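You operate a simulated robot arm through the tools that you are given. There is no shell and no other tool. Be economical: measure what you need, move in short steps, check, and stop when the job is done.

The job below is to be done with a simulated two-armed robot. You get a single attempt, and the scene is never put back.

Task
On the top of the steel bench, fold the orange rag in half.

It is judged by the outcome, as a careful person would: the job done as asked, and still so three seconds after it is handed in. It fails if anything else is knocked over, pushed out of place, dropped, spilled or broken. Flat cloth is picked up by pressing the open fingertips on it (5 to 10 N) and closing them slowly along it; thin cloth reads only 2 to 8 mm in the jaws.

Robot
Two 7-joint arms with two-finger parallel grippers on one trunk, on a base that drives. Base frame: it is fixed to the floor where the robot stands at the start and does not move with it; the origin is under the middle of the robot, x ahead of it, y to its left, z up; the surface under the hand at the start is at about z = 850. Readings come in mm, degrees, newtons and seconds.
The left shoulder is at the start at [70, 134, 1151], the right one opposite. With the tool pointing down near the work surface each hand reaches from about 180 to 640 mm from the robot's upright axis, wherever it stands, measured 20 degrees to its own side. Places, roughly: top of the steel bench [600, -200, 800]. Payload 1.57 kg a hand.
Tool frame (each hand has its own): the origin (TCP) lies between the finger pads and is the grasp point; the fingertips stand 30 mm ahead of it; z points along the fingers, y is the line along which they close. Largest opening 80 mm; finger width 17, thickness 12; the body of the gripper, 40 by 82 mm, starts 80 mm behind the TCP.
Orientation is that of the tool frame in the base frame, as a unit quaternion [w, x, y, z]. With the fingers straight down and closing along the base's y, the tool's x points along the base's -x, its y along +y and its z along -z.

Tools
- The arms move only by the tool move_arm. It takes "left_moves", "right_moves" or both (then of equal length, played together; a hand with none holds still); each is a list of rows, each an object of numbers (a shift or turn left out is 0, a gripper value left out holds the last): "tx", "ty", "tz": the shift along the base's x, y, z in mm; "ax", "ay", "az": the turn, a rotation vector about the base's x, y, z in degrees. In form: [{"tx": .., "ty": .., "tz": .., "ax": .., "ay": .., "az": ..}, ...]. A call has 1 to 10 rows; each row shifts and turns the commanded pose from where the row before left it. "left_grip" and "right_grip" are, for a hand that has rows, the opening, from 0 (shut) to 1 (fully open), set as the call begins (left out, the last holds). Rows are played at 5 a second. More than 50 mm and 8.6 degrees between two rows, or a gripper value outside its range, and nothing of the call is played. Where a pose cannot be reached the arm comes as near as it can. A force on the tool above 40 N (or 10 N above the force at the start of the call, whichever is more), or a blocked arm, ends the call early, and 0.2 s more pass. The fingers move at their own pace (about 153 mm/s each) and stop on an object; they squeeze with about 27 N. The grip force told is the motor's: it shows also when the fingers shut on nothing. Time passes only in rows, and 0.2 s behind the last, so rows that do not move let the fingers close. The reply holds the time, the measured pose of the TCP, the force on the tool along the base axes, the opening and the grip force, in the units named above and with some noise, with the torque about the TCP (base axes, N m) and any sound that the robot's microphone picked up, and new pictures: "show" is both (left out), scene, wrist or none (wrist: the cameras of the hands that moved).
- Cameras (640 x 400 px; columns grow to the right, rows downward): "scene" is now at [116.9, 56.7, 1366.8]; the picture's right is [0.47, -0.88, 0.00], its down [-0.59, -0.32, -0.74] and it looks along [0.65, 0.35, -0.67] (base axes); focal length 261 px, centre (320, 200). "left" rides on the left gripper at [72, 7, -122] in its tool frame; the picture's right is [-0.09, 1.00, 0.00], its down [-0.84, -0.08, -0.54] and it looks along [-0.54, -0.05, 0.84] (tool axes); focal length 238 px, centre (320, 200). "right" rides on the right gripper at [72, -7, -122] in its tool frame; the picture's right is [0.09, 1.00, 0.00], its down [-0.84, 0.08, -0.54] and it looks along [-0.54, 0.05, 0.84] (tool axes); focal length 238 px, centre (320, 200). There is no depth. A picture from a camera that has moved, and an enlarged one, comes with that camera's place and axes in the base frame and with its lens. The place of the scene camera against the robot may be out by one fixed shift of up to 25 mm in any direction.
- slide_trunk(by): slides the trunk up (or, below 0, down) by that many mm; the arms and the scene camera ride with it, the base frame stays. It gives what a move gives, with no picture.
- steer(legs): drives the robot by 1 to 6 legs, each [ahead, left, turn to the left] in mm, mm and degrees, along the robot's own axes; the way and the turn of a leg run together, so that a leg with both is an arc; at most 1500 mm and 180 degrees a leg. The arms and the cameras ride along, it lands a little off, and it stops where it bumps. It gives what a move gives, and a new picture of the scene camera.
- aim_head(pan, tilt): turns the head with the scene camera to pan (to the left, within 86 degrees either way) and tilt (down, from -29 to 69), counted from straight ahead of the robot. It gives what a move gives, and a new picture of the scene camera.
- enlarge(camera, box): a new picture of the part [left, top, right, bottom] of that camera's present view, enlarged. The clock stands still meanwhile.
- close_job(): hands the job in; it is judged then, once.

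Work in short steps. Places have to be worked out from the pictures, the camera data and where the tool is seen: move nearer, look again, correct. Check each grasp and each placing, and mend what went wrong. You have 120 turns and 260 pictures in all, those below and enlarged ones among them. Open the grippers and draw the arms clear of the work before you hand the job in, unless the task says otherwise; then end with one line.

The tools are called as a command line: name --argument value ..., lists and objects as JSON in quotes. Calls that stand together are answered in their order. move_arm: Moves the arms, as the interface text tells. Its arguments: {"type":"object","properties":{"left_moves":{"type":"array","items":{"type":"object","properties":{"tx":{"type":"number"},"ty":{"type":"number"},"tz":{"type":"number"},"ax":{"type":"number"},"ay":{"type":"number"},"az":{"type":"number"}}}},"left_grip":{"type":"number"},"right_moves":{"type":"array","items":{"type":"object","properties":{"tx":{"type":"number"},"ty":{"type":"number"},"tz":{"type":"number"},"ax":{"type":"number"},"ay":{"type":"number"},"az":{"type":"number"}}}},"right_grip":{"type":"number"},"show":{"type":"string","enum":["both","scene","wrist","none"]}},"required":[]} The other tools are called the same way: slide_trunk (by) slides the trunk up or down; steer (legs) drives the base; aim_head (pan, tilt) turns the head that bears the scene camera; enlarge (camera, box) takes an enlarged picture of a part of a camera's view; close_job () hands the job in.

At the start:

```text
time_s: 0.0
left_position: [333.8, 423.9, 1050.4]
left_tool_rot: [0.0, 0.0, 1.0, -0.001]
left_contact_force: [-0.6, 0.6, -0.6]
left_torque: [0.01, -0.01, 0.03]
left_grip_width: 79.9
left_grip_force: 0.0
right_position: [447.5, 24.1, 1012.5]
right_tool_rot: [0.0, 0.0, 1.0, 0.0]
right_contact_force: [-1.2, 0.5, -1.4]
right_torque: [-0.01, -0.02, -0.02]
right_grip_width: 79.7
right_grip_force: 0.1
trunk travel left (down, up): [-725.0, 215.0]
robot x, y, heading: [-4.1, -1.8, -0.1]
head pan, tilt: [28.3, 42.0]
```

scene: 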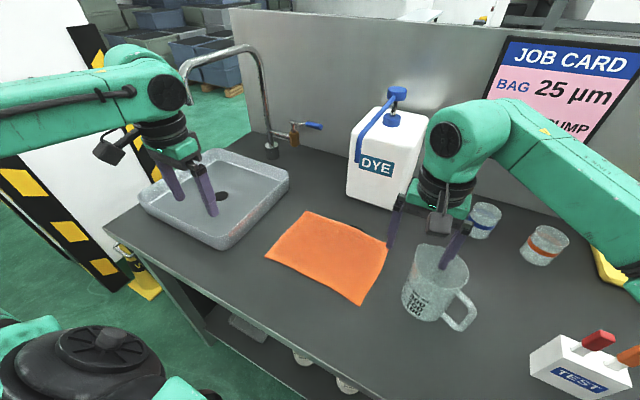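
right: 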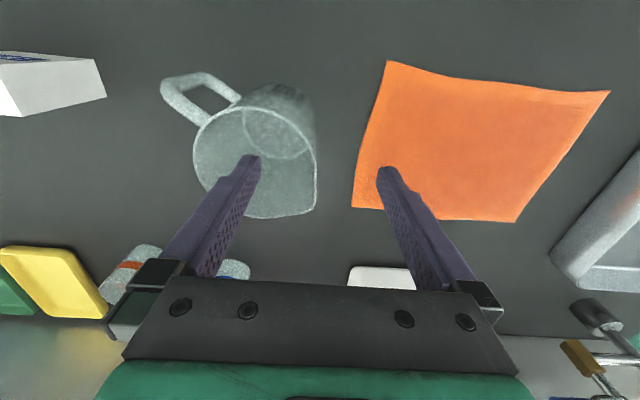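
left: 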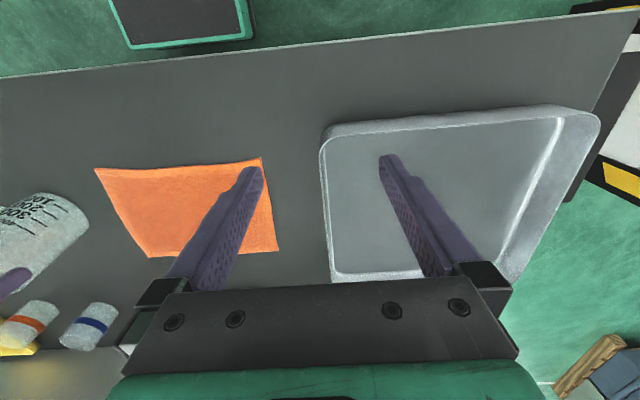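

Using both wrist views, I put the rag corners at about A(381,87), B(388,334), C(568,327) and D(565,79), with the bench at z≈854. I plan to pinch both front corners and fold the front edge over to the back edge. First I'll turn both hands so they close along x and bring them over the corners, staying high.

move_arm --left_moves '[{"ty": -10, "az": -8.2}, {"ty": -10, "az": -8.2}, {"ty": -10, "az": -8.2}, {"ty": -10, "az": -8.2}, {"ty": -10, "az": -8.2}, {"ty": -10, "az": -8.2}, {"ty": -10, "az": -8.2}, {"ty": -10, "az": -8.2}, {"ty": -10, "az": -8.2}, {"ty": -10, "az": -8.2}]' --right_moves '[{"tz": 20}, {"tz": 20, "ty": 8, "az": 8.2}, {"ty": 8, "az": 8.2}, {"ty": 8, "az": 8.2}, {"ty": 8, "az": 8.2}, {"ty": 8, "az": 8.2}, {"ty": 8, "az": 8.2}, {"ty": 8, "az": 8.2}, {"ty": 8, "az": 8.2}, {"ty": 8, "az": 8.2}]'

```text
time_s: 2.2
left_position: [334.9, 323.8, 1049.5]
left_tool_rot: [0.0, 0.657, 0.754, -0.002]
left_contact_force: [0.5, 0.3, 1.0]
left_torque: [-0.01, 0.01, 0.02]
left_grip_width: 80.1
left_grip_force: 0.0
right_position: [384.7, 66.3, 1049.0]
right_tool_rot: [-0.001, -0.522, 0.853, 0.0]
right_contact_force: [0.4, 0.6, -0.4]
right_torque: [0.01, 0.04, 0.02]
right_grip_width: 79.8
right_grip_force: 0.1
right hand out of reach, approached as far as the arm can: row 8, 9, 10
trunk travel left (down, up): [-725.0, 215.0]
robot x, y, heading: [0.2, -0.7, -0.2]
head pan, tilt: [28.3, 42.0]
camera scene: at [118.2, 57.2, 1366.7], right [0.47, -0.88, 0.0], down [-0.59, -0.32, -0.74], along [0.65, 0.35, -0.67], focal length 261 px, centre (320, 200)
camera right: at [358.7, 0.4, 1170.4], right [-0.93, 0.37, 0.0], down [0.31, 0.78, 0.54], along [0.2, 0.5, -0.84], focal length 238 px, centre (320, 200)
camera left: at [331.3, 396.4, 1172.5], right [1.0, 0.05, 0.0], down [0.04, -0.84, 0.54], along [0.02, -0.54, -0.84], focal length 238 px, centre (320, 200)
```

scene: 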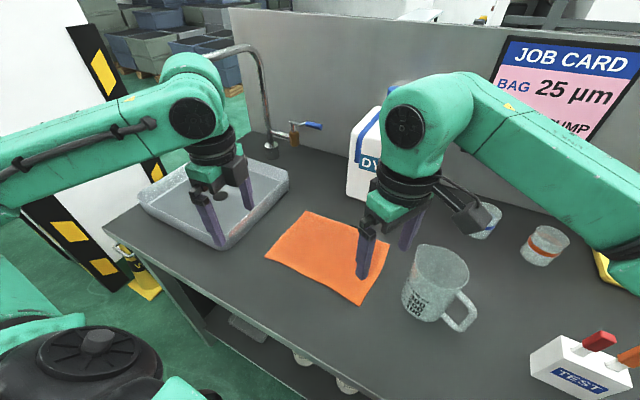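
right: 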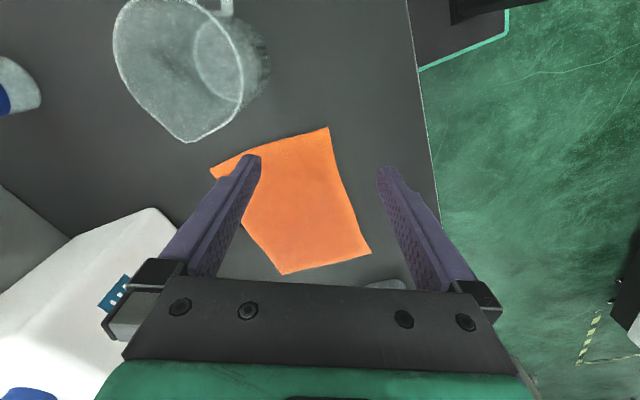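
left: 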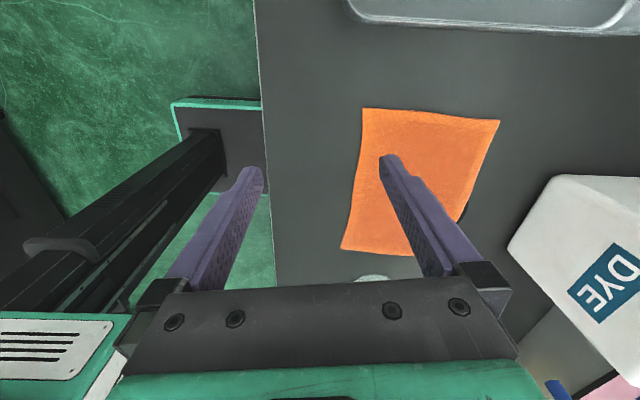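

The right hand can't reach this turned pose from where the robot stands. I'll draw the left hand inward so it stays clear of the faucet, then drive left about 200 mm to centre the robot on the rag.

move_arm --left_moves '[{"ty": -20}, {"ty": -20}, {"ty": -20}, {"ty": -10}]' --show "none"

steer --legs '[[0, 200, 0]]'

```text
time_s: 3.2
left_position: [335.6, 253.0, 1049.3]
left_tool_rot: [0.0, 0.656, 0.755, 0.0]
left_contact_force: [0.1, -0.5, -0.1]
left_torque: [0.01, 0.02, -0.02]
left_grip_width: 80.1
left_grip_force: 0.0
right_position: [385.5, 66.5, 1049.1]
right_tool_rot: [0.0, -0.52, 0.854, 0.0]
right_contact_force: [-0.2, -0.3, 0.8]
right_torque: [-0.01, -0.01, -0.03]
right_grip_width: 80.3
right_grip_force: 0.1
trunk travel left (down, up): [-725.0, 215.0]
robot x, y, heading: [0.9, -2.4, -0.1]
head pan, tilt: [28.3, 42.0]
```

```text
time_s: 4.8
left_position: [334.9, 454.0, 1050.3]
left_tool_rot: [0.0, 0.656, 0.755, -0.001]
left_contact_force: [-0.2, -0.6, -0.2]
left_torque: [-0.02, -0.01, 0.02]
left_grip_width: 80.3
left_grip_force: 0.0
right_position: [384.6, 267.0, 1050.2]
right_tool_rot: [0.001, -0.521, 0.854, 0.001]
right_contact_force: [-0.2, -0.1, -0.4]
right_torque: [-0.02, -0.01, -0.04]
right_grip_width: 79.9
right_grip_force: 0.1
trunk travel left (down, up): [-725.0, 215.0]
robot x, y, heading: [2.8, 202.1, 0.0]
head pan, tilt: [28.3, 42.0]
camera scene: at [116.8, 257.0, 1366.9], right [0.47, -0.88, 0.0], down [-0.59, -0.32, -0.74], along [0.65, 0.35, -0.67], focal length 261 px, centre (320, 200)
```

scene: 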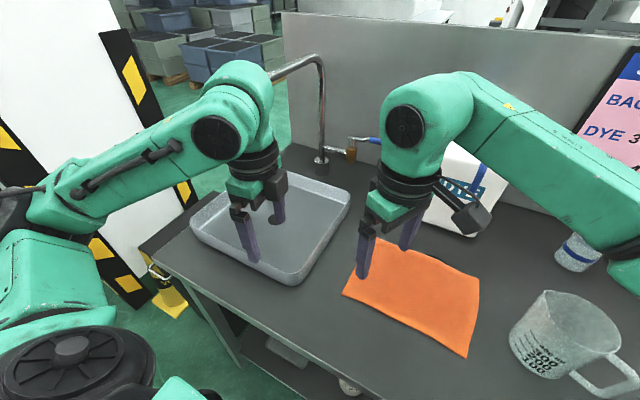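

The drive was clean. Next I'll bring the hands over the front corners, right to about (394,105) and left to about (397,316), and finish the turns.

move_arm --left_moves '[{"ty": -17, "tx": 7.5, "az": -1}, {"ty": -17, "tx": 7.5, "az": -1}, {"ty": -17, "tx": 7.5, "az": -1}, {"ty": -17, "tx": 7.5, "az": -1}, {"ty": -17, "tx": 7.5, "az": -1}, {"ty": -17, "tx": 7.5, "az": -1}, {"ty": -17, "tx": 7.5, "az": -1}, {"ty": -17, "tx": 7.5, "az": -1}]' --right_moves '[{"ty": -20, "tx": 1, "az": 3.4}, {"ty": -20, "tx": 1, "az": 3.4}, {"ty": -20, "tx": 1, "az": 3.4}, {"ty": -20, "tx": 1, "az": 3.4}, {"ty": -20, "tx": 1, "az": 3.4}, {"ty": -20, "tx": 1, "az": 3.4}, {"ty": -20, "tx": 1, "az": 3.4}, {"ty": -20, "tx": 1, "az": 3.4}]'

```text
time_s: 6.4
left_position: [383.9, 349.2, 1049.6]
left_tool_rot: [-0.004, 0.693, 0.72, 0.003]
left_contact_force: [0.6, 4.0, 0.1]
left_torque: [-0.41, 0.06, 0.07]
left_grip_width: 80.1
left_grip_force: 0.0
right_position: [389.6, 263.0, 1049.5]
right_tool_rot: [-0.002, -0.513, 0.858, -0.003]
right_contact_force: [0.4, -3.7, 0.9]
right_torque: [0.48, -0.05, -0.02]
right_grip_width: 80.3
right_grip_force: 0.1
right hand out of reach, approached as far as the arm can: row 1, 2, 3, 4, 5, 6, 7
trunk travel left (down, up): [-725.0, 215.0]
robot x, y, heading: [-0.0, 203.5, -0.2]
head pan, tilt: [28.3, 42.0]
stopped in row 7 (right hand): the force on the tool passed its limit at 58 N (the readings are from after the stop); the commanded pose is now the measured one
camera scene: at [117.6, 257.2, 1366.8], right [0.47, -0.88, 0.0], down [-0.59, -0.32, -0.74], along [0.65, 0.35, -0.67], focal length 261 px, centre (320, 200)
camera right: at [361.1, 197.2, 1171.4], right [-0.92, 0.39, 0.0], down [0.33, 0.78, 0.54], along [0.21, 0.49, -0.84], focal length 238 px, centre (320, 200)
camera left: at [388.7, 419.8, 1173.7], right [1.0, -0.05, 0.0], down [-0.04, -0.84, 0.53], along [-0.03, -0.53, -0.85], focal length 238 px, centre (320, 200)
```

scene: 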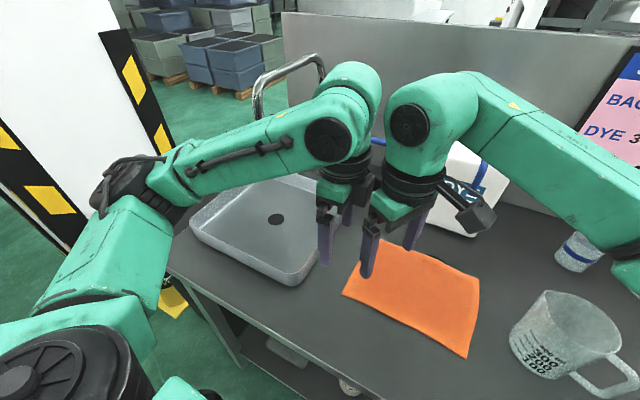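
right: 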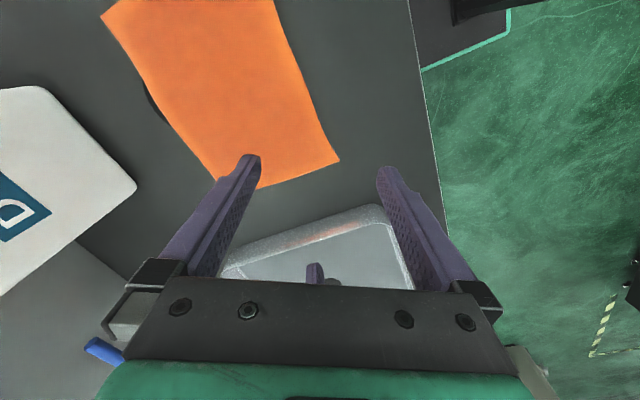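
left: 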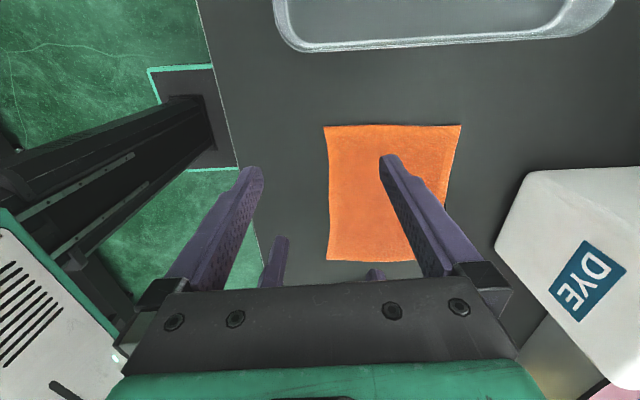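

The two hands touched because the right one was stuck at its wrist limit; the bench is undisturbed. I'll move the right hand alone toward -y, without turning it.

move_arm --right_moves '[{"ty": -20}, {"ty": -20}, {"ty": -20}, {"ty": -20}, {"ty": -20}, {"ty": -20}, {"ty": -20}, {"ty": -18}]' --show "scene"

```text
time_s: 8.2
left_position: [383.5, 349.4, 1050.1]
left_tool_rot: [-0.003, 0.694, 0.72, 0.003]
left_contact_force: [0.2, 0.1, 0.2]
left_torque: [0.01, 0.0, 0.0]
left_grip_width: 79.9
left_grip_force: 0.1
right_position: [389.0, 233.1, 1049.4]
right_tool_rot: [-0.003, -0.509, 0.861, -0.002]
right_contact_force: [0.3, -0.2, 0.1]
right_torque: [-0.02, -0.01, 0.05]
right_grip_width: 79.8
right_grip_force: 0.0
right hand out of reach, approached as far as the arm can: row 2, 3, 4, 5, 6, 7, 8
trunk travel left (down, up): [-725.0, 215.0]
robot x, y, heading: [-4.0, 202.8, 0.1]
head pan, tilt: [28.3, 42.0]
camera scene: at [116.8, 258.5, 1366.8], right [0.48, -0.88, 0.0], down [-0.59, -0.32, -0.74], along [0.65, 0.35, -0.67], focal length 261 px, centre (320, 200)
```

scene: 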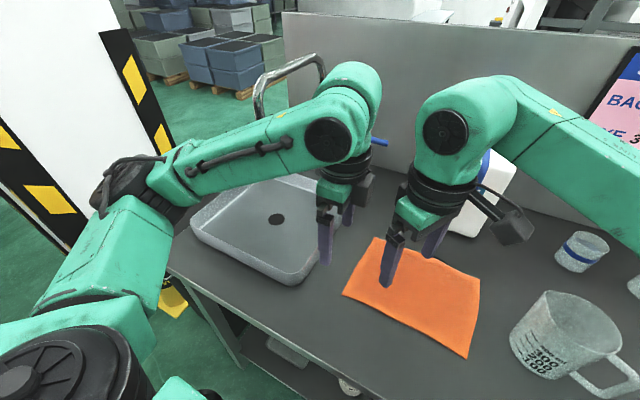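

The right wrist limit blocks this turn direction. I'll unwind it and turn the other way while moving to the right corner.

move_arm --right_moves '[{"az": -8.5}, {"az": -8.5, "ty": -14}, {"az": -8.5, "ty": -14}, {"az": -8.5, "ty": -14}, {"az": -8.5, "ty": -14}, {"az": -8.5, "ty": -14}, {"az": -8.5, "ty": -14}, {"az": -8.5, "ty": -14}, {"az": -8.5, "ty": -14}, {"az": -8.5, "ty": -14}]' --show "none"

move_arm --right_moves '[{"az": -8.3}, {"az": -8.3}, {"az": -8.3}, {"az": -8.3}, {"az": -8.3}, {"az": -8.3}, {"az": -8.3}, {"az": -8.3}]'

```text
time_s: 10.4
left_position: [383.6, 349.5, 1050.9]
left_tool_rot: [-0.004, 0.693, 0.721, 0.003]
left_contact_force: [-0.6, -0.6, 0.6]
left_torque: [0.03, 0.0, 0.03]
left_grip_width: 79.9
left_grip_force: 0.1
right_position: [389.2, 106.5, 1051.1]
right_tool_rot: [-0.005, 0.202, 0.979, -0.001]
right_contact_force: [-0.4, -0.3, 0.2]
right_torque: [0.05, -0.01, 0.01]
right_grip_width: 79.8
right_grip_force: 0.0
trunk travel left (down, up): [-725.0, 215.0]
robot x, y, heading: [0.6, 203.7, 0.1]
head pan, tilt: [28.3, 42.0]
```

```text
time_s: 12.2
left_position: [383.6, 349.2, 1050.4]
left_tool_rot: [-0.003, 0.693, 0.721, 0.002]
left_contact_force: [-0.8, -0.2, 0.6]
left_torque: [-0.01, 0.01, 0.02]
left_grip_width: 80.0
left_grip_force: 0.0
right_position: [388.6, 105.7, 1050.6]
right_tool_rot: [-0.003, 0.705, 0.71, 0.001]
right_contact_force: [1.0, -0.3, 0.6]
right_torque: [-0.01, 0.03, -0.01]
right_grip_width: 79.9
right_grip_force: 0.0
trunk travel left (down, up): [-725.0, 215.0]
robot x, y, heading: [0.9, 202.2, -0.2]
head pan, tilt: [28.3, 42.0]
camera scene: at [116.8, 258.3, 1366.8], right [0.48, -0.88, 0.0], down [-0.59, -0.32, -0.74], along [0.65, 0.35, -0.67], focal length 261 px, centre (320, 200)
camera right: at [383.1, 177.1, 1172.5], right [1.0, 0.1, 0.0], down [0.08, -0.84, 0.54], along [0.05, -0.53, -0.84], focal length 238 px, centre (320, 200)
```

scene: 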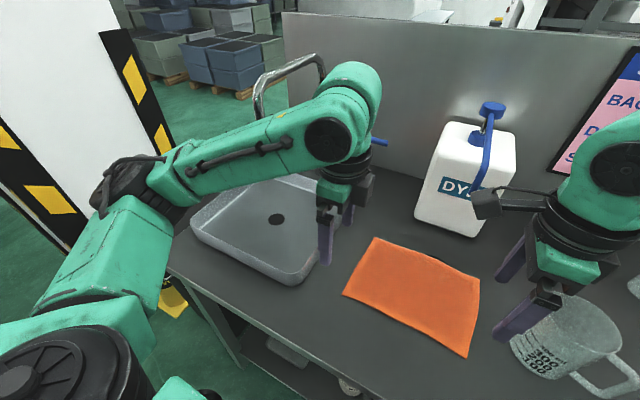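
right: 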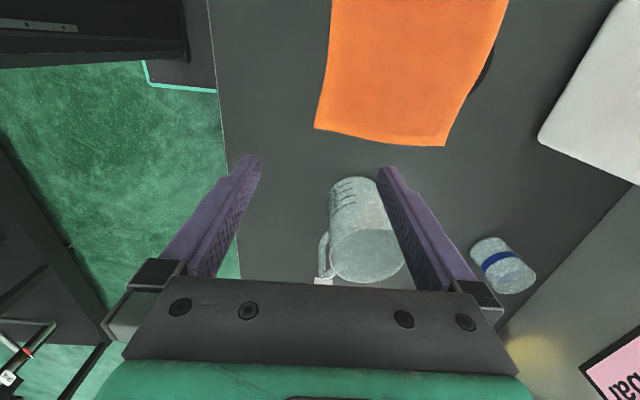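

Turning that way works, and the corners are confirmed at A(385,89), B(390,334), C(570,325) and D(567,82). On reflection, closing along the edge (along y) leaves no loose tail, so I'll turn both hands back and hover them over the front-edge ends with the fingers partly closed.

move_arm --left_moves '[{"az": 8.5}, {"az": 8.5}, {"az": 8.5, "ty": -5, "tx": 2}, {"az": 8.5, "ty": -5, "tx": 2}, {"az": 8.5, "ty": -5, "tx": 2}, {"az": 8.5, "ty": -5, "tx": 2}, {"az": 8.5, "ty": -5, "tx": 2}, {"az": 8.5, "ty": -5, "tx": 2}, {"az": 8.5, "ty": -5, "tx": 2}, {"az": 8.5, "ty": -10}]' --right_moves '[{"az": 8.5}, {"az": 8.5}, {"az": 8.5}, {"az": 8.5}, {"az": 8.5}, {"az": 8.5}, {"az": 8.5, "tx": 2}, {"az": 8.5, "tx": 2}, {"az": 8.5, "tx": 1, "ty": 6}, {"az": 8.5, "ty": 6}]' --left_grip 0.35 --right_grip 0.35 --show "none"

move_arm --left_moves '[{"az": 2.5, "tz": -25}, {"tz": -25}, {"tz": -25}, {"tz": -25}]' --right_moves '[{"az": 4.5, "tz": -25}, {"tz": -25}, {"tz": -25}, {"tz": -25}]'

```text
time_s: 14.4
left_position: [398.2, 305.1, 1048.5]
left_tool_rot: [-0.004, 0.023, 1.0, 0.001]
left_contact_force: [-0.4, 0.6, -0.5]
left_torque: [0.01, -0.01, 0.04]
left_grip_width: 27.9
left_grip_force: 0.1
right_position: [395.8, 118.2, 1051.9]
right_tool_rot: [-0.005, 0.038, 0.999, -0.001]
right_contact_force: [-0.5, -0.6, -0.4]
right_torque: [0.05, -0.01, 0.02]
right_grip_width: 28.1
right_grip_force: 0.1
trunk travel left (down, up): [-725.0, 215.0]
robot x, y, heading: [4.5, 201.1, -0.1]
head pan, tilt: [28.3, 42.0]
```

```text
time_s: 15.4
left_position: [398.3, 304.7, 948.8]
left_tool_rot: [-0.004, 0.003, 1.0, 0.0]
left_contact_force: [-0.5, -0.3, 0.1]
left_torque: [0.03, -0.01, -0.01]
left_grip_width: 28.1
left_grip_force: 0.0
right_position: [393.6, 119.8, 949.6]
right_tool_rot: [-0.003, 0.001, 1.0, -0.001]
right_contact_force: [0.6, -0.1, -0.3]
right_torque: [-0.02, 0.03, 0.0]
right_grip_width: 27.9
right_grip_force: 0.0
trunk travel left (down, up): [-725.0, 215.0]
robot x, y, heading: [2.2, 202.5, -0.1]
head pan, tilt: [28.3, 42.0]
camera scene: at [117.5, 258.1, 1366.8], right [0.48, -0.88, 0.0], down [-0.59, -0.32, -0.74], along [0.65, 0.35, -0.67], focal length 261 px, centre (320, 200)
camera right: at [323.9, 113.2, 1072.1], right [-0.09, 1.0, 0.0], down [0.84, 0.08, 0.54], along [0.53, 0.05, -0.84], focal length 238 px, centre (320, 200)
camera left: at [327.4, 311.7, 1073.3], right [0.1, 1.0, 0.0], down [0.84, -0.08, 0.53], along [0.53, -0.05, -0.85], focal length 238 px, centre (320, 200)
```

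scene: 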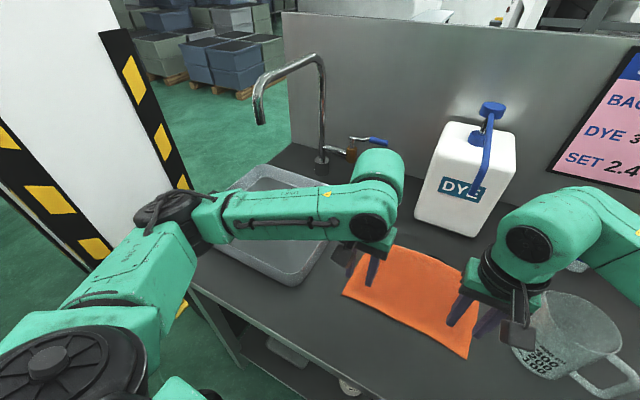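
right: 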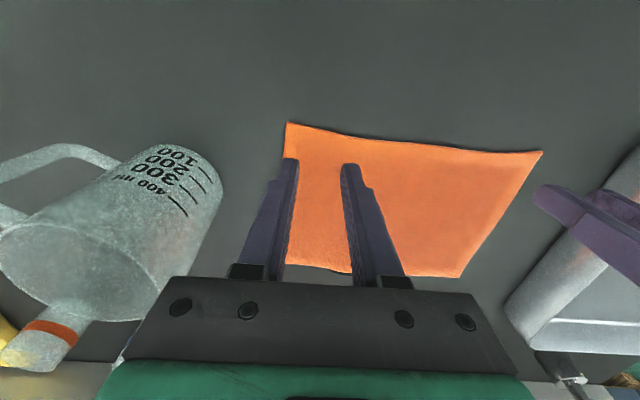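
left: 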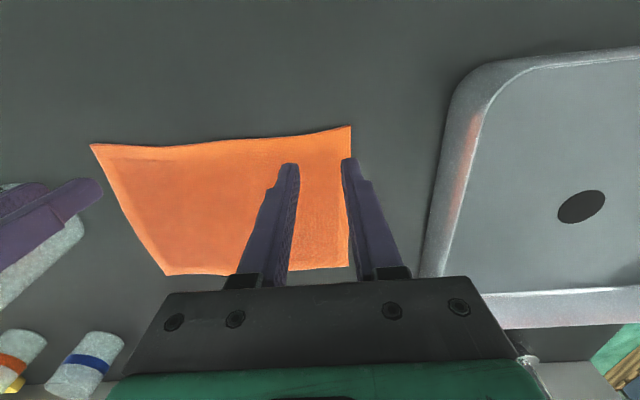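

The fingers line up with the edge ends. I'll lower to just above the surface, nudging 3 mm inward.

move_arm --left_moves '[{"tx": 3, "tz": -20}, {"tz": -20}, {"tz": -12}, {"tz": -4}]' --right_moves '[{"tx": 3, "tz": -20}, {"tz": -20}, {"tz": -12}, {"tz": -4}]' --show "wrist"

```text
time_s: 16.4
left_position: [402.2, 304.2, 893.3]
left_tool_rot: [-0.005, 0.003, 1.0, -0.001]
left_contact_force: [-0.9, -0.6, -0.2]
left_torque: [0.02, -0.02, -0.01]
left_grip_width: 28.0
left_grip_force: 0.0
right_position: [397.6, 117.4, 894.5]
right_tool_rot: [-0.003, 0.001, 1.0, -0.002]
right_contact_force: [-0.2, -0.3, 0.3]
right_torque: [0.01, 0.0, 0.03]
right_grip_width: 27.9
right_grip_force: 0.1
trunk travel left (down, up): [-725.0, 215.0]
robot x, y, heading: [0.4, 204.0, -0.0]
head pan, tilt: [28.3, 42.0]
camera right: at [326.5, 111.9, 1015.9], right [-0.09, 1.0, 0.0], down [0.84, 0.08, 0.54], along [0.53, 0.05, -0.84], focal length 238 px, centre (320, 200)
camera left: at [330.5, 311.2, 1016.7], right [0.1, 1.0, 0.0], down [0.84, -0.08, 0.53], along [0.53, -0.05, -0.85], focal length 238 px, centre (320, 200)
```

right: 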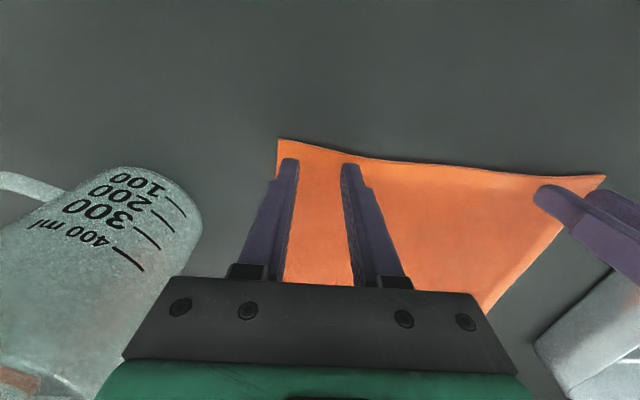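
left: 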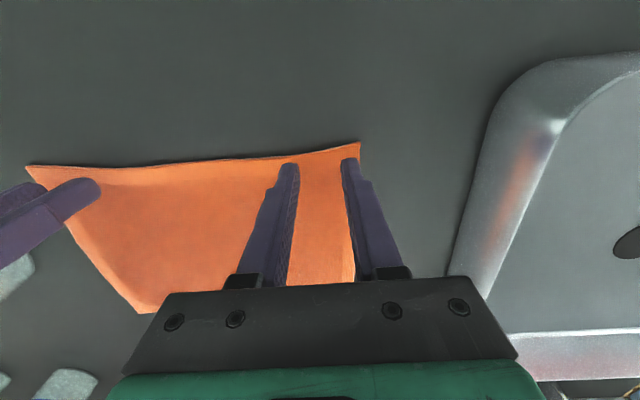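

Both finger pairs are on the cloth but near the side edges. I'll shift each 4 mm inward and step down to contact.

move_arm --left_moves '[{"ty": -4}, {"tz": -4}, {"tz": -3}, {"tz": -2}]' --right_moves '[{"ty": 4}, {"tz": -4}, {"tz": -3}, {"tz": -2}]' --show "none"

```text
time_s: 17.4
left_position: [402.1, 300.8, 885.1]
left_tool_rot: [-0.004, 0.003, 1.0, 0.0]
left_contact_force: [0.0, 0.0, 0.1]
left_torque: [0.0, -0.01, 0.01]
left_grip_width: 27.9
left_grip_force: 0.1
right_position: [397.2, 122.6, 886.5]
right_tool_rot: [-0.002, 0.001, 1.0, -0.001]
right_contact_force: [0.0, 0.0, -0.4]
right_torque: [0.02, -0.01, 0.01]
right_grip_width: 28.1
right_grip_force: 0.0
trunk travel left (down, up): [-725.0, 215.0]
robot x, y, heading: [-0.0, 202.1, -0.1]
head pan, tilt: [28.3, 42.0]
```

No contact yet, so I'll go down a little more.

move_arm --left_moves '[{"tz": -1.5}, {"tz": -1}]' --right_moves '[{"tz": -2}, {"tz": -1}]' --show "none"

```text
time_s: 18.0
left_position: [402.5, 300.5, 883.8]
left_tool_rot: [-0.003, 0.003, 1.0, 0.0]
left_contact_force: [1.0, 0.7, 2.8]
left_torque: [0.02, -0.03, -0.03]
left_grip_width: 27.9
left_grip_force: 0.0
right_position: [395.8, 121.7, 884.2]
right_tool_rot: [-0.002, 0.001, 1.0, -0.001]
right_contact_force: [1.3, -0.5, 3.6]
right_torque: [-0.01, -0.06, 0.01]
right_grip_width: 28.1
right_grip_force: 0.0
trunk travel left (down, up): [-725.0, 215.0]
robot x, y, heading: [1.8, 204.2, 0.1]
head pan, tilt: [28.3, 42.0]
```

Contact is about 3 N on each hand, so I'll press about 1 mm more.

move_arm --left_moves '[{"tz": -1}, {"tz": -0.5}]' --right_moves '[{"tz": -1}, {"tz": -0.3}]' --show "none"

```text
time_s: 18.6
left_position: [399.1, 300.7, 883.4]
left_tool_rot: [-0.002, 0.002, 1.0, -0.002]
left_contact_force: [2.1, 0.3, 11.5]
left_torque: [0.04, -0.1, 0.0]
left_grip_width: 27.9
left_grip_force: 0.0
right_position: [397.0, 123.3, 883.7]
right_tool_rot: [-0.002, 0.001, 1.0, 0.0]
right_contact_force: [1.9, -1.6, 11.0]
right_torque: [-0.08, -0.06, 0.03]
right_grip_width: 27.7
right_grip_force: 0.0
trunk travel left (down, up): [-725.0, 215.0]
robot x, y, heading: [0.1, 195.1, -0.2]
head pan, tilt: [28.3, 42.0]
```

It reads about 11 N, so I'll ease off by 0.4 mm and close in stages.

move_arm --left_moves '[{"tz": -0.0}]' --right_moves '[{"tz": 0.2}]' --left_grip 0.27 --right_grip 0.27 --show "none"

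move_arm --left_moves '[{"tz": 0}]' --right_moves '[{"tz": 0}]' --left_grip 0.19 --right_grip 0.19 --show "wrist"

```text
time_s: 19.0
left_position: [400.4, 300.9, 882.4]
left_tool_rot: [-0.003, 0.004, 1.0, -0.001]
left_contact_force: [1.8, -2.1, 15.1]
left_torque: [-0.05, -0.07, 0.0]
left_grip_width: 21.2
left_grip_force: 0.1
right_position: [395.7, 121.6, 882.4]
right_tool_rot: [-0.002, 0.0, 1.0, 0.0]
right_contact_force: [1.1, 3.4, 7.9]
right_torque: [0.08, -0.03, -0.01]
right_grip_width: 22.5
right_grip_force: 0.3
trunk travel left (down, up): [-725.0, 215.0]
robot x, y, heading: [-1.3, 204.1, 0.4]
head pan, tilt: [28.3, 42.0]
```

```text
time_s: 19.4
left_position: [399.7, 300.1, 883.7]
left_tool_rot: [-0.003, 0.002, 1.0, 0.0]
left_contact_force: [0.6, -2.4, 17.4]
left_torque: [-0.02, -0.01, 0.01]
left_grip_width: 14.0
left_grip_force: 0.1
right_position: [394.9, 121.1, 882.1]
right_tool_rot: [-0.001, 0.001, 1.0, -0.001]
right_contact_force: [-0.7, 1.5, 6.8]
right_torque: [0.02, 0.02, 0.04]
right_grip_width: 14.8
right_grip_force: 0.0
trunk travel left (down, up): [-725.0, 215.0]
robot x, y, heading: [3.2, 201.9, -0.1]
head pan, tilt: [28.3, 42.0]
camera right: at [324.1, 115.5, 1004.8], right [-0.09, 1.0, 0.0], down [0.84, 0.08, 0.54], along [0.54, 0.05, -0.84], focal length 238 px, centre (320, 200)
camera left: at [328.8, 307.6, 1006.0], right [0.1, 1.0, 0.0], down [0.84, -0.08, 0.54], along [0.53, -0.05, -0.84], focal length 238 px, centre (320, 200)
```

right: 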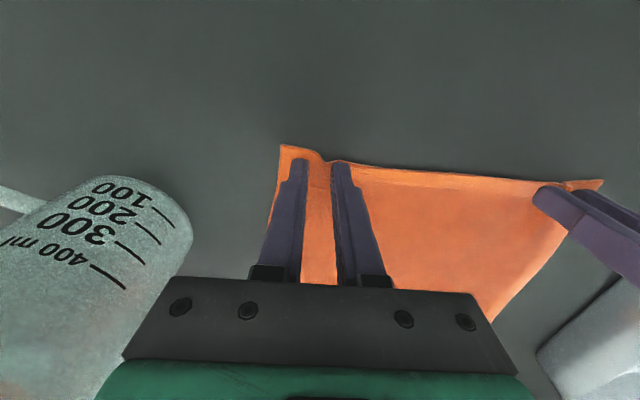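
left: 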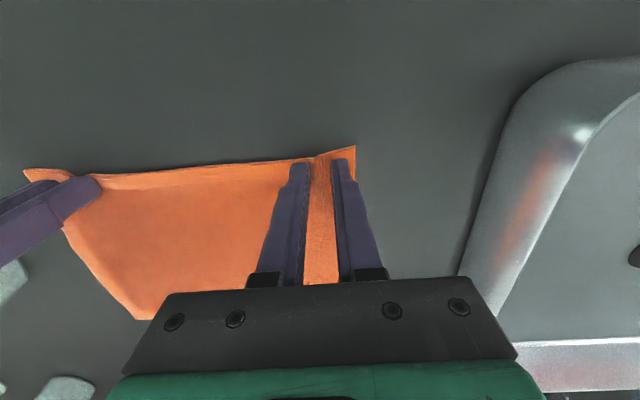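

The cloth is gathering between the fingers. I'll ease the left press a little and finish closing.

move_arm --left_moves '[{"tz": 0.7}]' --right_moves '[{"tz": 0}]' --left_grip 0.1 --right_grip 0.1 --show "none"

move_arm --left_moves '[{"tz": 0}, {"tz": 0}]' --right_moves '[{"tz": 0}, {"tz": 0}]' --left_grip 0 --right_grip 0 --show "wrist"

```text
time_s: 19.8
left_position: [400.3, 302.4, 882.9]
left_tool_rot: [-0.004, 0.003, 1.0, -0.001]
left_contact_force: [0.3, -1.7, 13.2]
left_torque: [-0.03, -0.02, 0.03]
left_grip_width: 7.7
left_grip_force: 6.9
right_position: [395.2, 121.3, 882.6]
right_tool_rot: [-0.002, 0.001, 1.0, -0.002]
right_contact_force: [-1.0, 2.6, 8.0]
right_torque: [0.06, 0.0, -0.01]
right_grip_width: 8.7
right_grip_force: 0.1
trunk travel left (down, up): [-725.0, 215.0]
robot x, y, heading: [-2.8, 201.9, 0.1]
head pan, tilt: [28.3, 42.0]
```

```text
time_s: 20.4
left_position: [400.7, 300.1, 882.7]
left_tool_rot: [-0.003, 0.002, 1.0, 0.001]
left_contact_force: [0.3, -2.0, 11.1]
left_torque: [0.0, 0.01, -0.01]
left_grip_width: 4.3
left_grip_force: 24.9
right_position: [395.6, 122.0, 882.6]
right_tool_rot: [-0.002, 0.001, 1.0, -0.001]
right_contact_force: [-1.0, 0.2, 7.7]
right_torque: [0.01, -0.02, -0.03]
right_grip_width: 0.1
right_grip_force: 21.5
trunk travel left (down, up): [-725.0, 215.0]
robot x, y, heading: [-2.4, 203.0, 0.1]
head pan, tilt: [28.3, 42.0]
camera right: at [324.4, 115.7, 1004.8], right [-0.09, 1.0, 0.0], down [0.84, 0.08, 0.54], along [0.54, 0.05, -0.84], focal length 238 px, centre (320, 200)
camera left: at [328.9, 308.1, 1006.3], right [0.1, 1.0, 0.0], down [0.84, -0.08, 0.54], along [0.53, -0.05, -0.84], focal length 238 px, centre (320, 200)
```

right: 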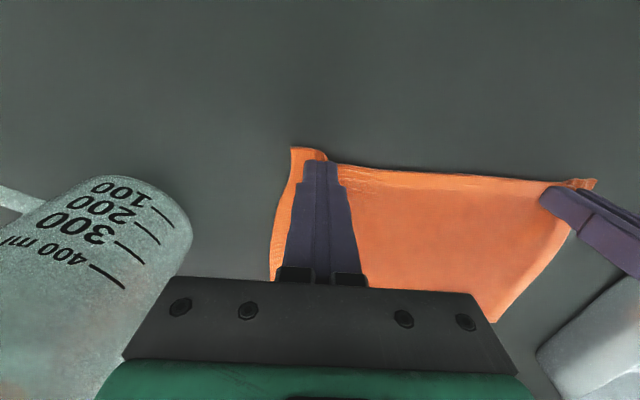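
left: 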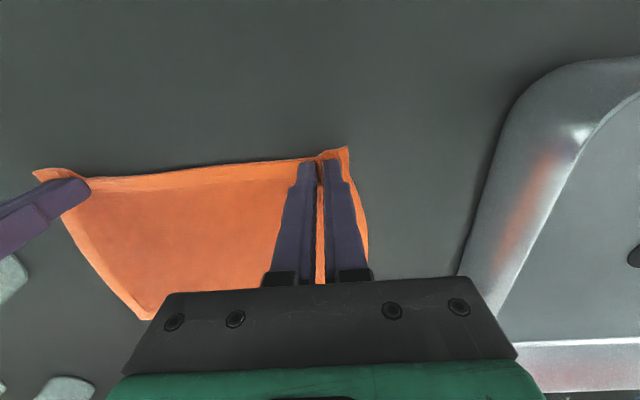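

The left hand has cloth at 4.3 mm, but the right one shut on nothing (0.1 mm). I'll lift the right hand, reopen it, and press harder before closing again.

move_arm --right_moves '[{"tz": 6}, {"tz": 4}]' --show "none"

move_arm --right_moves '[{"tz": 0, "ty": 2, "tx": 2}, {"tz": 0}]' --right_grip 0.35 --show "none"

move_arm --right_moves '[{"tz": -6}, {"tz": -4}, {"tz": -0.5}]' --show "wrist"

```text
time_s: 21.0
left_position: [400.1, 300.5, 882.9]
left_tool_rot: [-0.003, 0.002, 1.0, 0.0]
left_contact_force: [-0.6, 0.7, 14.8]
left_torque: [0.07, 0.05, -0.04]
left_grip_width: 4.0
left_grip_force: 24.9
right_position: [395.2, 121.1, 891.9]
right_tool_rot: [-0.003, 0.002, 1.0, -0.001]
right_contact_force: [-0.1, -0.4, 0.2]
right_torque: [0.01, 0.0, 0.02]
right_grip_width: 0.0
right_grip_force: 21.6
trunk travel left (down, up): [-725.0, 215.0]
robot x, y, heading: [0.2, 201.1, 0.0]
head pan, tilt: [28.3, 42.0]
```

```text
time_s: 21.6
left_position: [400.4, 300.9, 881.4]
left_tool_rot: [-0.003, 0.002, 1.0, 0.0]
left_contact_force: [-1.0, 0.7, 14.6]
left_torque: [0.01, 0.03, 0.0]
left_grip_width: 4.0
left_grip_force: 25.2
right_position: [398.6, 123.9, 892.2]
right_tool_rot: [-0.002, 0.001, 1.0, -0.001]
right_contact_force: [0.1, 0.1, -0.8]
right_torque: [0.02, 0.04, 0.0]
right_grip_width: 28.2
right_grip_force: 0.0
trunk travel left (down, up): [-725.0, 215.0]
robot x, y, heading: [-1.3, 201.9, -0.1]
head pan, tilt: [28.3, 42.0]
```

```text
time_s: 22.4
left_position: [400.0, 300.7, 884.1]
left_tool_rot: [-0.004, 0.002, 1.0, 0.0]
left_contact_force: [0.3, -0.4, 10.4]
left_torque: [0.05, 0.02, 0.03]
left_grip_width: 4.0
left_grip_force: 24.9
right_position: [396.2, 122.3, 881.9]
right_tool_rot: [0.0, 0.001, 1.0, 0.0]
right_contact_force: [4.2, -1.5, 17.9]
right_torque: [-0.08, -0.09, 0.03]
right_grip_width: 28.1
right_grip_force: 0.0
trunk travel left (down, up): [-725.0, 215.0]
robot x, y, heading: [1.3, 201.5, 0.0]
head pan, tilt: [28.3, 42.0]
camera right: at [326.0, 116.4, 1004.1], right [-0.09, 1.0, 0.0], down [0.84, 0.08, 0.54], along [0.54, 0.05, -0.84], focal length 238 px, centre (320, 200)
```

right: 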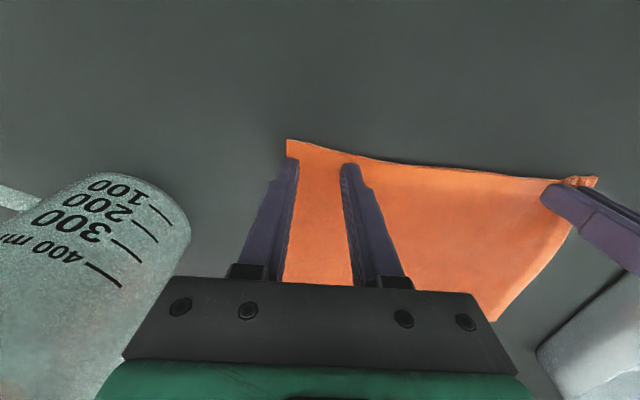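

The cloth relaxed flat. The press is a bit high and the outer finger is at the side edge, so I'll lift, shift 7 mm inward and re-press before closing.

move_arm --right_moves '[{"tz": 6}, {"ty": 7}, {"tz": -5}, {"tz": -0.7}]' --show "none"

move_arm --right_moves '[{"tz": 0}, {"tz": 0}]' --right_grip 0.25 --show "none"

move_arm --right_moves '[{"tz": 0}]' --right_grip 0.17 --show "wrist"

```text
time_s: 23.4
left_position: [399.4, 300.8, 882.8]
left_tool_rot: [-0.003, 0.003, 1.0, 0.0]
left_contact_force: [0.2, -0.1, 10.4]
left_torque: [0.05, -0.01, -0.01]
left_grip_width: 4.1
left_grip_force: 24.8
right_position: [397.1, 130.1, 883.6]
right_tool_rot: [-0.002, 0.001, 1.0, 0.0]
right_contact_force: [-0.9, -2.6, 12.0]
right_torque: [-0.1, 0.03, 0.0]
right_grip_width: 28.1
right_grip_force: 0.1
trunk travel left (down, up): [-725.0, 215.0]
robot x, y, heading: [1.4, 205.1, 0.1]
head pan, tilt: [28.3, 42.0]
```

```text
time_s: 24.0
left_position: [400.5, 300.6, 882.5]
left_tool_rot: [-0.003, 0.003, 1.0, -0.001]
left_contact_force: [1.1, -3.1, 11.0]
left_torque: [-0.07, -0.01, -0.01]
left_grip_width: 4.0
left_grip_force: 25.1
right_position: [397.2, 130.7, 883.2]
right_tool_rot: [-0.002, 0.001, 1.0, -0.001]
right_contact_force: [0.7, 2.6, 12.8]
right_torque: [0.02, 0.0, 0.0]
right_grip_width: 20.1
right_grip_force: 0.1
trunk travel left (down, up): [-725.0, 215.0]
robot x, y, heading: [-0.5, 202.1, -0.2]
head pan, tilt: [28.3, 42.0]
```

```text
time_s: 24.4
left_position: [400.2, 301.4, 882.5]
left_tool_rot: [-0.003, 0.003, 1.0, -0.001]
left_contact_force: [2.1, -3.5, 9.9]
left_torque: [-0.1, -0.01, 0.03]
left_grip_width: 4.1
left_grip_force: 24.3
right_position: [397.1, 131.0, 883.6]
right_tool_rot: [-0.002, 0.001, 1.0, -0.001]
right_contact_force: [1.1, 4.0, 13.4]
right_torque: [0.1, -0.02, 0.02]
right_grip_width: 14.7
right_grip_force: 1.9
trunk travel left (down, up): [-725.0, 215.0]
robot x, y, heading: [-2.3, 201.4, -0.1]
head pan, tilt: [28.3, 42.0]
camera right: at [326.3, 124.4, 1004.6], right [-0.09, 1.0, 0.0], down [0.84, 0.08, 0.54], along [0.54, 0.05, -0.84], focal length 238 px, centre (320, 200)
```

right: 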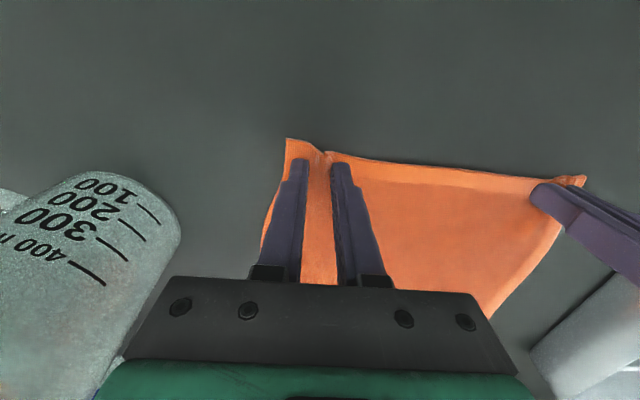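

The cloth is gathering well with good pressure, so I'll finish closing.

move_arm --right_moves '[{"tz": 0}]' --right_grip 0.09 --show "none"

move_arm --right_moves '[{"tz": 0}, {"tz": 0}]' --right_grip 0 --show "wrist"

```text
time_s: 24.8
left_position: [400.6, 300.9, 883.4]
left_tool_rot: [-0.003, 0.003, 1.0, -0.001]
left_contact_force: [1.3, -7.9, 10.4]
left_torque: [-0.22, -0.02, -0.04]
left_grip_width: 4.4
left_grip_force: 25.2
right_position: [398.6, 131.0, 882.8]
right_tool_rot: [-0.002, 0.001, 1.0, -0.002]
right_contact_force: [0.8, 6.9, 14.5]
right_torque: [0.2, 0.0, 0.01]
right_grip_width: 8.7
right_grip_force: 6.3
trunk travel left (down, up): [-725.0, 215.0]
robot x, y, heading: [-0.3, 201.9, -0.1]
head pan, tilt: [28.3, 42.0]
```

```text
time_s: 25.4
left_position: [399.8, 300.6, 882.7]
left_tool_rot: [-0.004, 0.003, 1.0, -0.001]
left_contact_force: [0.4, -13.6, 10.2]
left_torque: [-0.36, -0.03, 0.0]
left_grip_width: 4.4
left_grip_force: 25.0
right_position: [397.8, 130.1, 882.8]
right_tool_rot: [-0.002, 0.0, 1.0, 0.0]
right_contact_force: [0.7, 11.7, 14.7]
right_torque: [0.38, 0.03, 0.0]
right_grip_width: 4.3
right_grip_force: 25.3
trunk travel left (down, up): [-725.0, 215.0]
robot x, y, heading: [0.1, 202.6, 0.2]
head pan, tilt: [28.3, 42.0]
camera right: at [326.2, 124.5, 1004.6], right [-0.09, 1.0, 0.0], down [0.84, 0.08, 0.54], along [0.54, 0.05, -0.84], focal length 238 px, centre (320, 200)
```

right: 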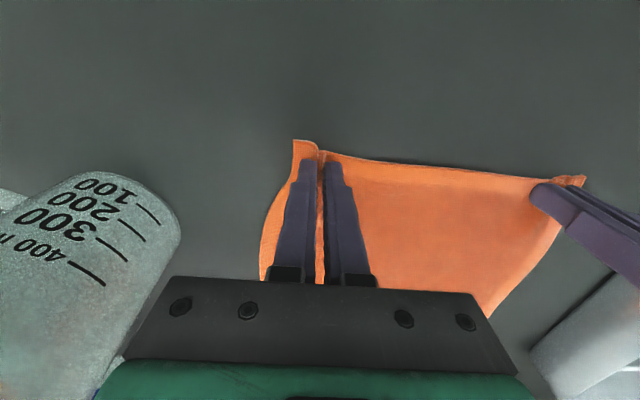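

Both hands now hold 4.3 mm, with about 12 N of tension between them. I'll lift with a slight forward arc, bring the hands together a little to relieve the tension, and look.

move_arm --left_moves '[{"tz": 6, "ty": -3}, {"tz": 10, "ty": -2, "tx": 2}, {"tz": 12, "tx": 5}, {"tz": 12, "tx": 8}]' --right_moves '[{"tz": 6, "ty": 3}, {"tz": 10, "ty": 2, "tx": 2}, {"tz": 12, "tx": 5}, {"tz": 12, "tx": 8}]'

```text
time_s: 26.4
left_position: [416.7, 298.7, 921.2]
left_tool_rot: [-0.005, 0.002, 1.0, 0.001]
left_contact_force: [0.4, -0.2, 0.1]
left_torque: [0.01, 0.01, 0.03]
left_grip_width: 3.9
left_grip_force: 24.7
right_position: [417.0, 135.9, 921.9]
right_tool_rot: [-0.003, 0.001, 1.0, -0.002]
right_contact_force: [-0.6, 0.9, 0.3]
right_torque: [0.0, 0.0, -0.01]
right_grip_width: 3.8
right_grip_force: 24.7
trunk travel left (down, up): [-725.0, 215.0]
robot x, y, heading: [-2.3, 201.8, 0.0]
head pan, tilt: [28.3, 42.0]
camera scene: at [117.4, 258.3, 1366.7], right [0.48, -0.88, 0.0], down [-0.59, -0.32, -0.74], along [0.65, 0.35, -0.67], focal length 261 px, centre (320, 200)
camera right: at [346.0, 130.3, 1043.3], right [-0.09, 1.0, 0.0], down [0.84, 0.08, 0.54], along [0.53, 0.05, -0.84], focal length 238 px, centre (320, 200)
camera left: at [346.1, 303.8, 1044.6], right [0.1, 1.0, 0.0], down [0.84, -0.08, 0.53], along [0.53, -0.05, -0.85], focal length 238 px, centre (320, 200)
```

scene: 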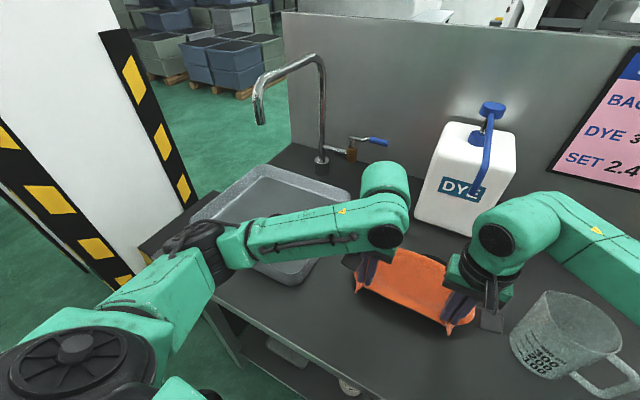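
right: 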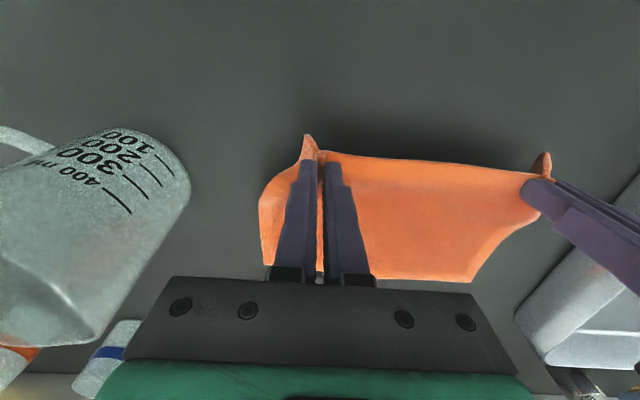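
left: 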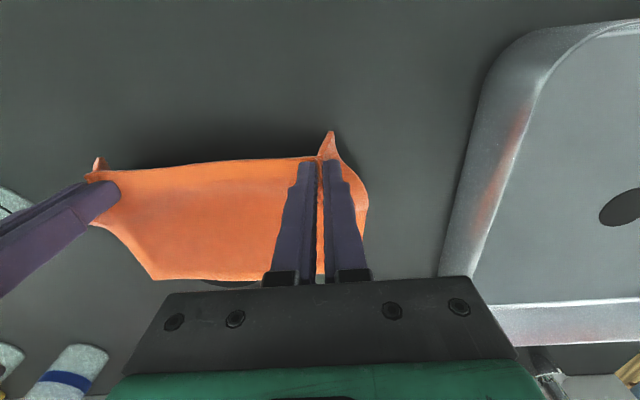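

Both grips hold and the back part lies still. I'll carry the edge over in an arc with a radius slightly under half the cloth length.

move_arm --left_moves '[{"tx": 12, "tz": 14}, {"tx": 16, "tz": 10}, {"tx": 18, "tz": 4}, {"tx": 18}, {"tx": 18, "tz": -4}, {"tx": 18, "tz": -10}]' --right_moves '[{"tx": 12, "tz": 14}, {"tx": 16, "tz": 10}, {"tx": 18, "tz": 4}, {"tx": 18}, {"tx": 18, "tz": -4}, {"tx": 18, "tz": -10}]'

```text
time_s: 27.8
left_position: [513.9, 294.2, 937.9]
left_tool_rot: [-0.004, 0.004, 1.0, 0.0]
left_contact_force: [-0.7, -0.1, -0.3]
left_torque: [0.02, -0.02, -0.01]
left_grip_width: 3.9
left_grip_force: 24.9
right_position: [514.4, 136.0, 935.6]
right_tool_rot: [-0.003, 0.001, 1.0, -0.001]
right_contact_force: [-0.8, 0.5, 0.2]
right_torque: [0.01, -0.01, 0.0]
right_grip_width: 3.7
right_grip_force: 24.3
trunk travel left (down, up): [-725.0, 215.0]
robot x, y, heading: [0.6, 200.7, 0.2]
head pan, tilt: [28.3, 42.0]
camera scene: at [115.2, 257.5, 1367.0], right [0.48, -0.88, 0.0], down [-0.59, -0.32, -0.74], along [0.65, 0.35, -0.67], focal length 261 px, centre (320, 200)
camera right: at [442.5, 129.5, 1057.0], right [-0.09, 1.0, 0.0], down [0.84, 0.08, 0.54], along [0.54, 0.05, -0.84], focal length 238 px, centre (320, 200)
camera left: at [442.5, 301.8, 1060.4], right [0.1, 1.0, 0.0], down [0.84, -0.08, 0.54], along [0.53, -0.05, -0.84], focal length 238 px, centre (320, 200)
```

scene: 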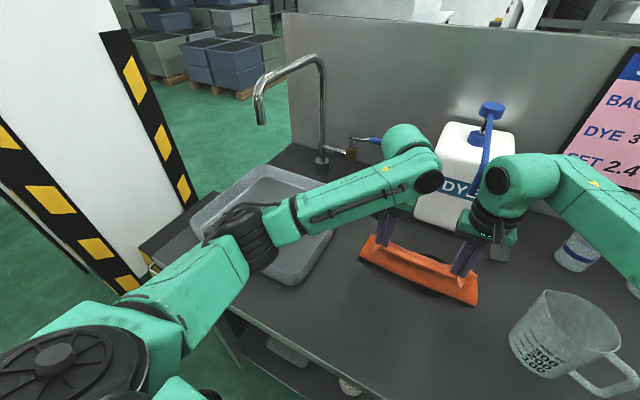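
right: 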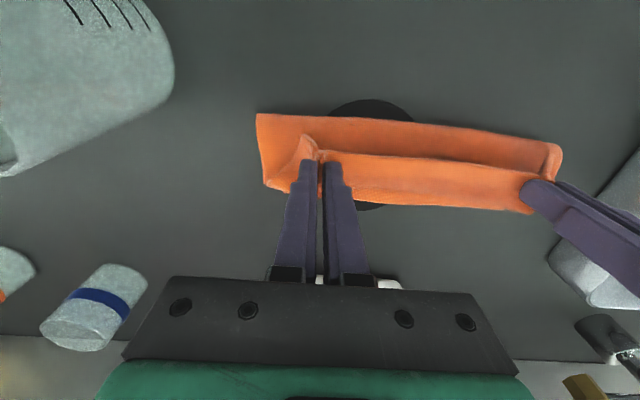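
left: 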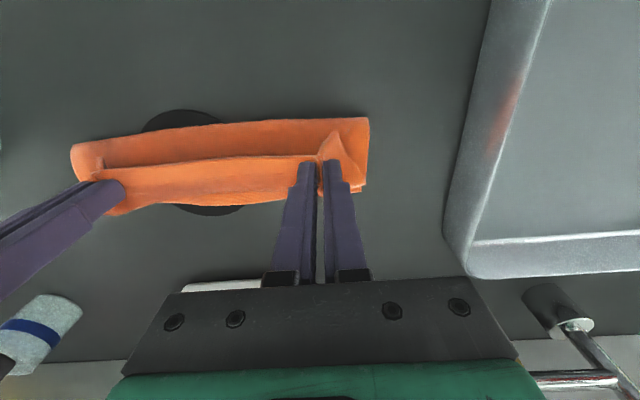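

The cloth is folding, but the pinched edge still faces the robot while the cloth loops around in front of the fingers. I'll lower at x≈541 and check before releasing, since the small lip may need smoothing forward afterwards.

move_arm --left_moves '[{"tx": 10, "tz": -12}, {"tx": 9, "tz": -14}, {"tx": 6, "tz": -12}, {"tx": 2, "tz": -8}]' --right_moves '[{"tx": 10, "tz": -10}, {"tx": 9, "tz": -14}, {"tx": 6, "tz": -12}, {"tx": 2, "tz": -8}]'

```text
time_s: 29.0
left_position: [521.0, 287.8, 901.4]
left_tool_rot: [0.008, 0.005, 1.0, 0.002]
left_contact_force: [-0.5, 0.1, 0.0]
left_torque: [0.05, 0.0, -0.02]
left_grip_width: 3.7
left_grip_force: 24.9
right_position: [519.3, 138.5, 911.1]
right_tool_rot: [0.014, -0.008, 1.0, 0.01]
right_contact_force: [1.3, 0.2, -1.2]
right_torque: [0.0, -0.01, 0.06]
right_grip_width: 3.7
right_grip_force: 24.4
trunk travel left (down, up): [-725.0, 215.0]
robot x, y, heading: [-3.6, 200.6, -0.0]
head pan, tilt: [28.3, 42.0]
stopped in row 4 (left hand): the arm was blocked; the commanded pose is now the measured one
camera scene: at [83.7, 250.5, 1369.7], right [0.47, -0.88, 0.01], down [-0.57, -0.31, -0.76], along [0.67, 0.36, -0.65], focal length 261 px, centre (320, 200)
camera right: at [444.7, 129.2, 1029.8], right [-0.11, 0.99, 0.02], down [0.82, 0.08, 0.57], along [0.56, 0.07, -0.82], focal length 238 px, centre (320, 200)
camera left: at [447.1, 294.4, 1023.5], right [0.1, 0.99, 0.01], down [0.83, -0.09, 0.55], along [0.55, -0.05, -0.83], focal length 238 px, centre (320, 200)
```

scene: 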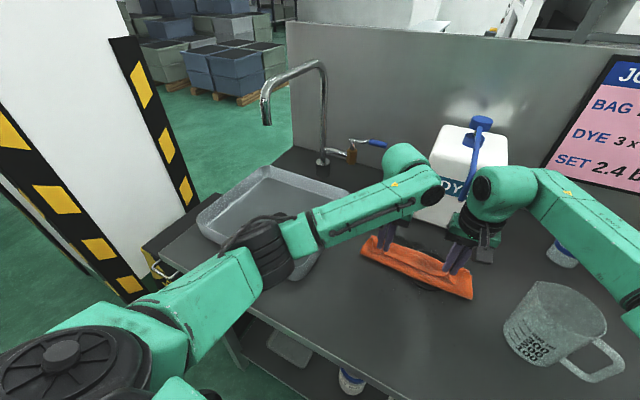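
right: 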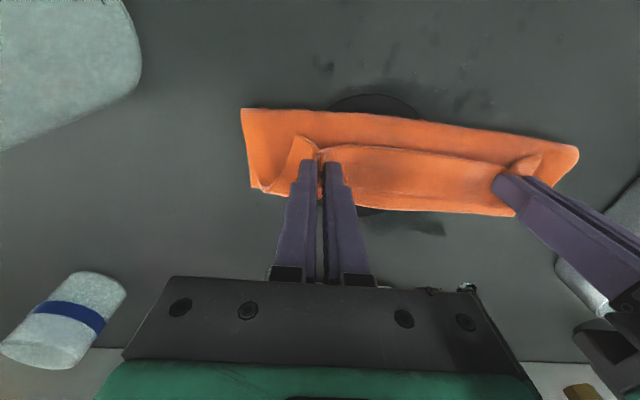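
left: 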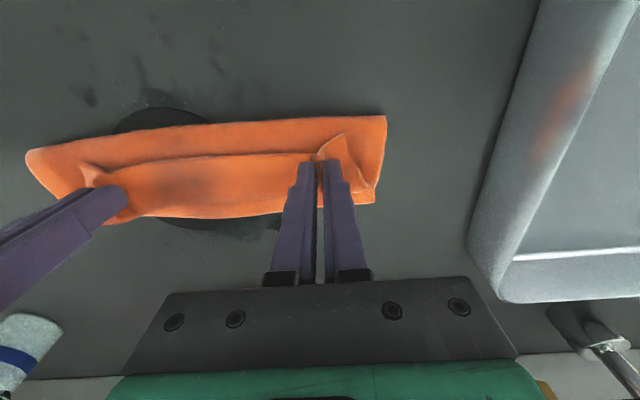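

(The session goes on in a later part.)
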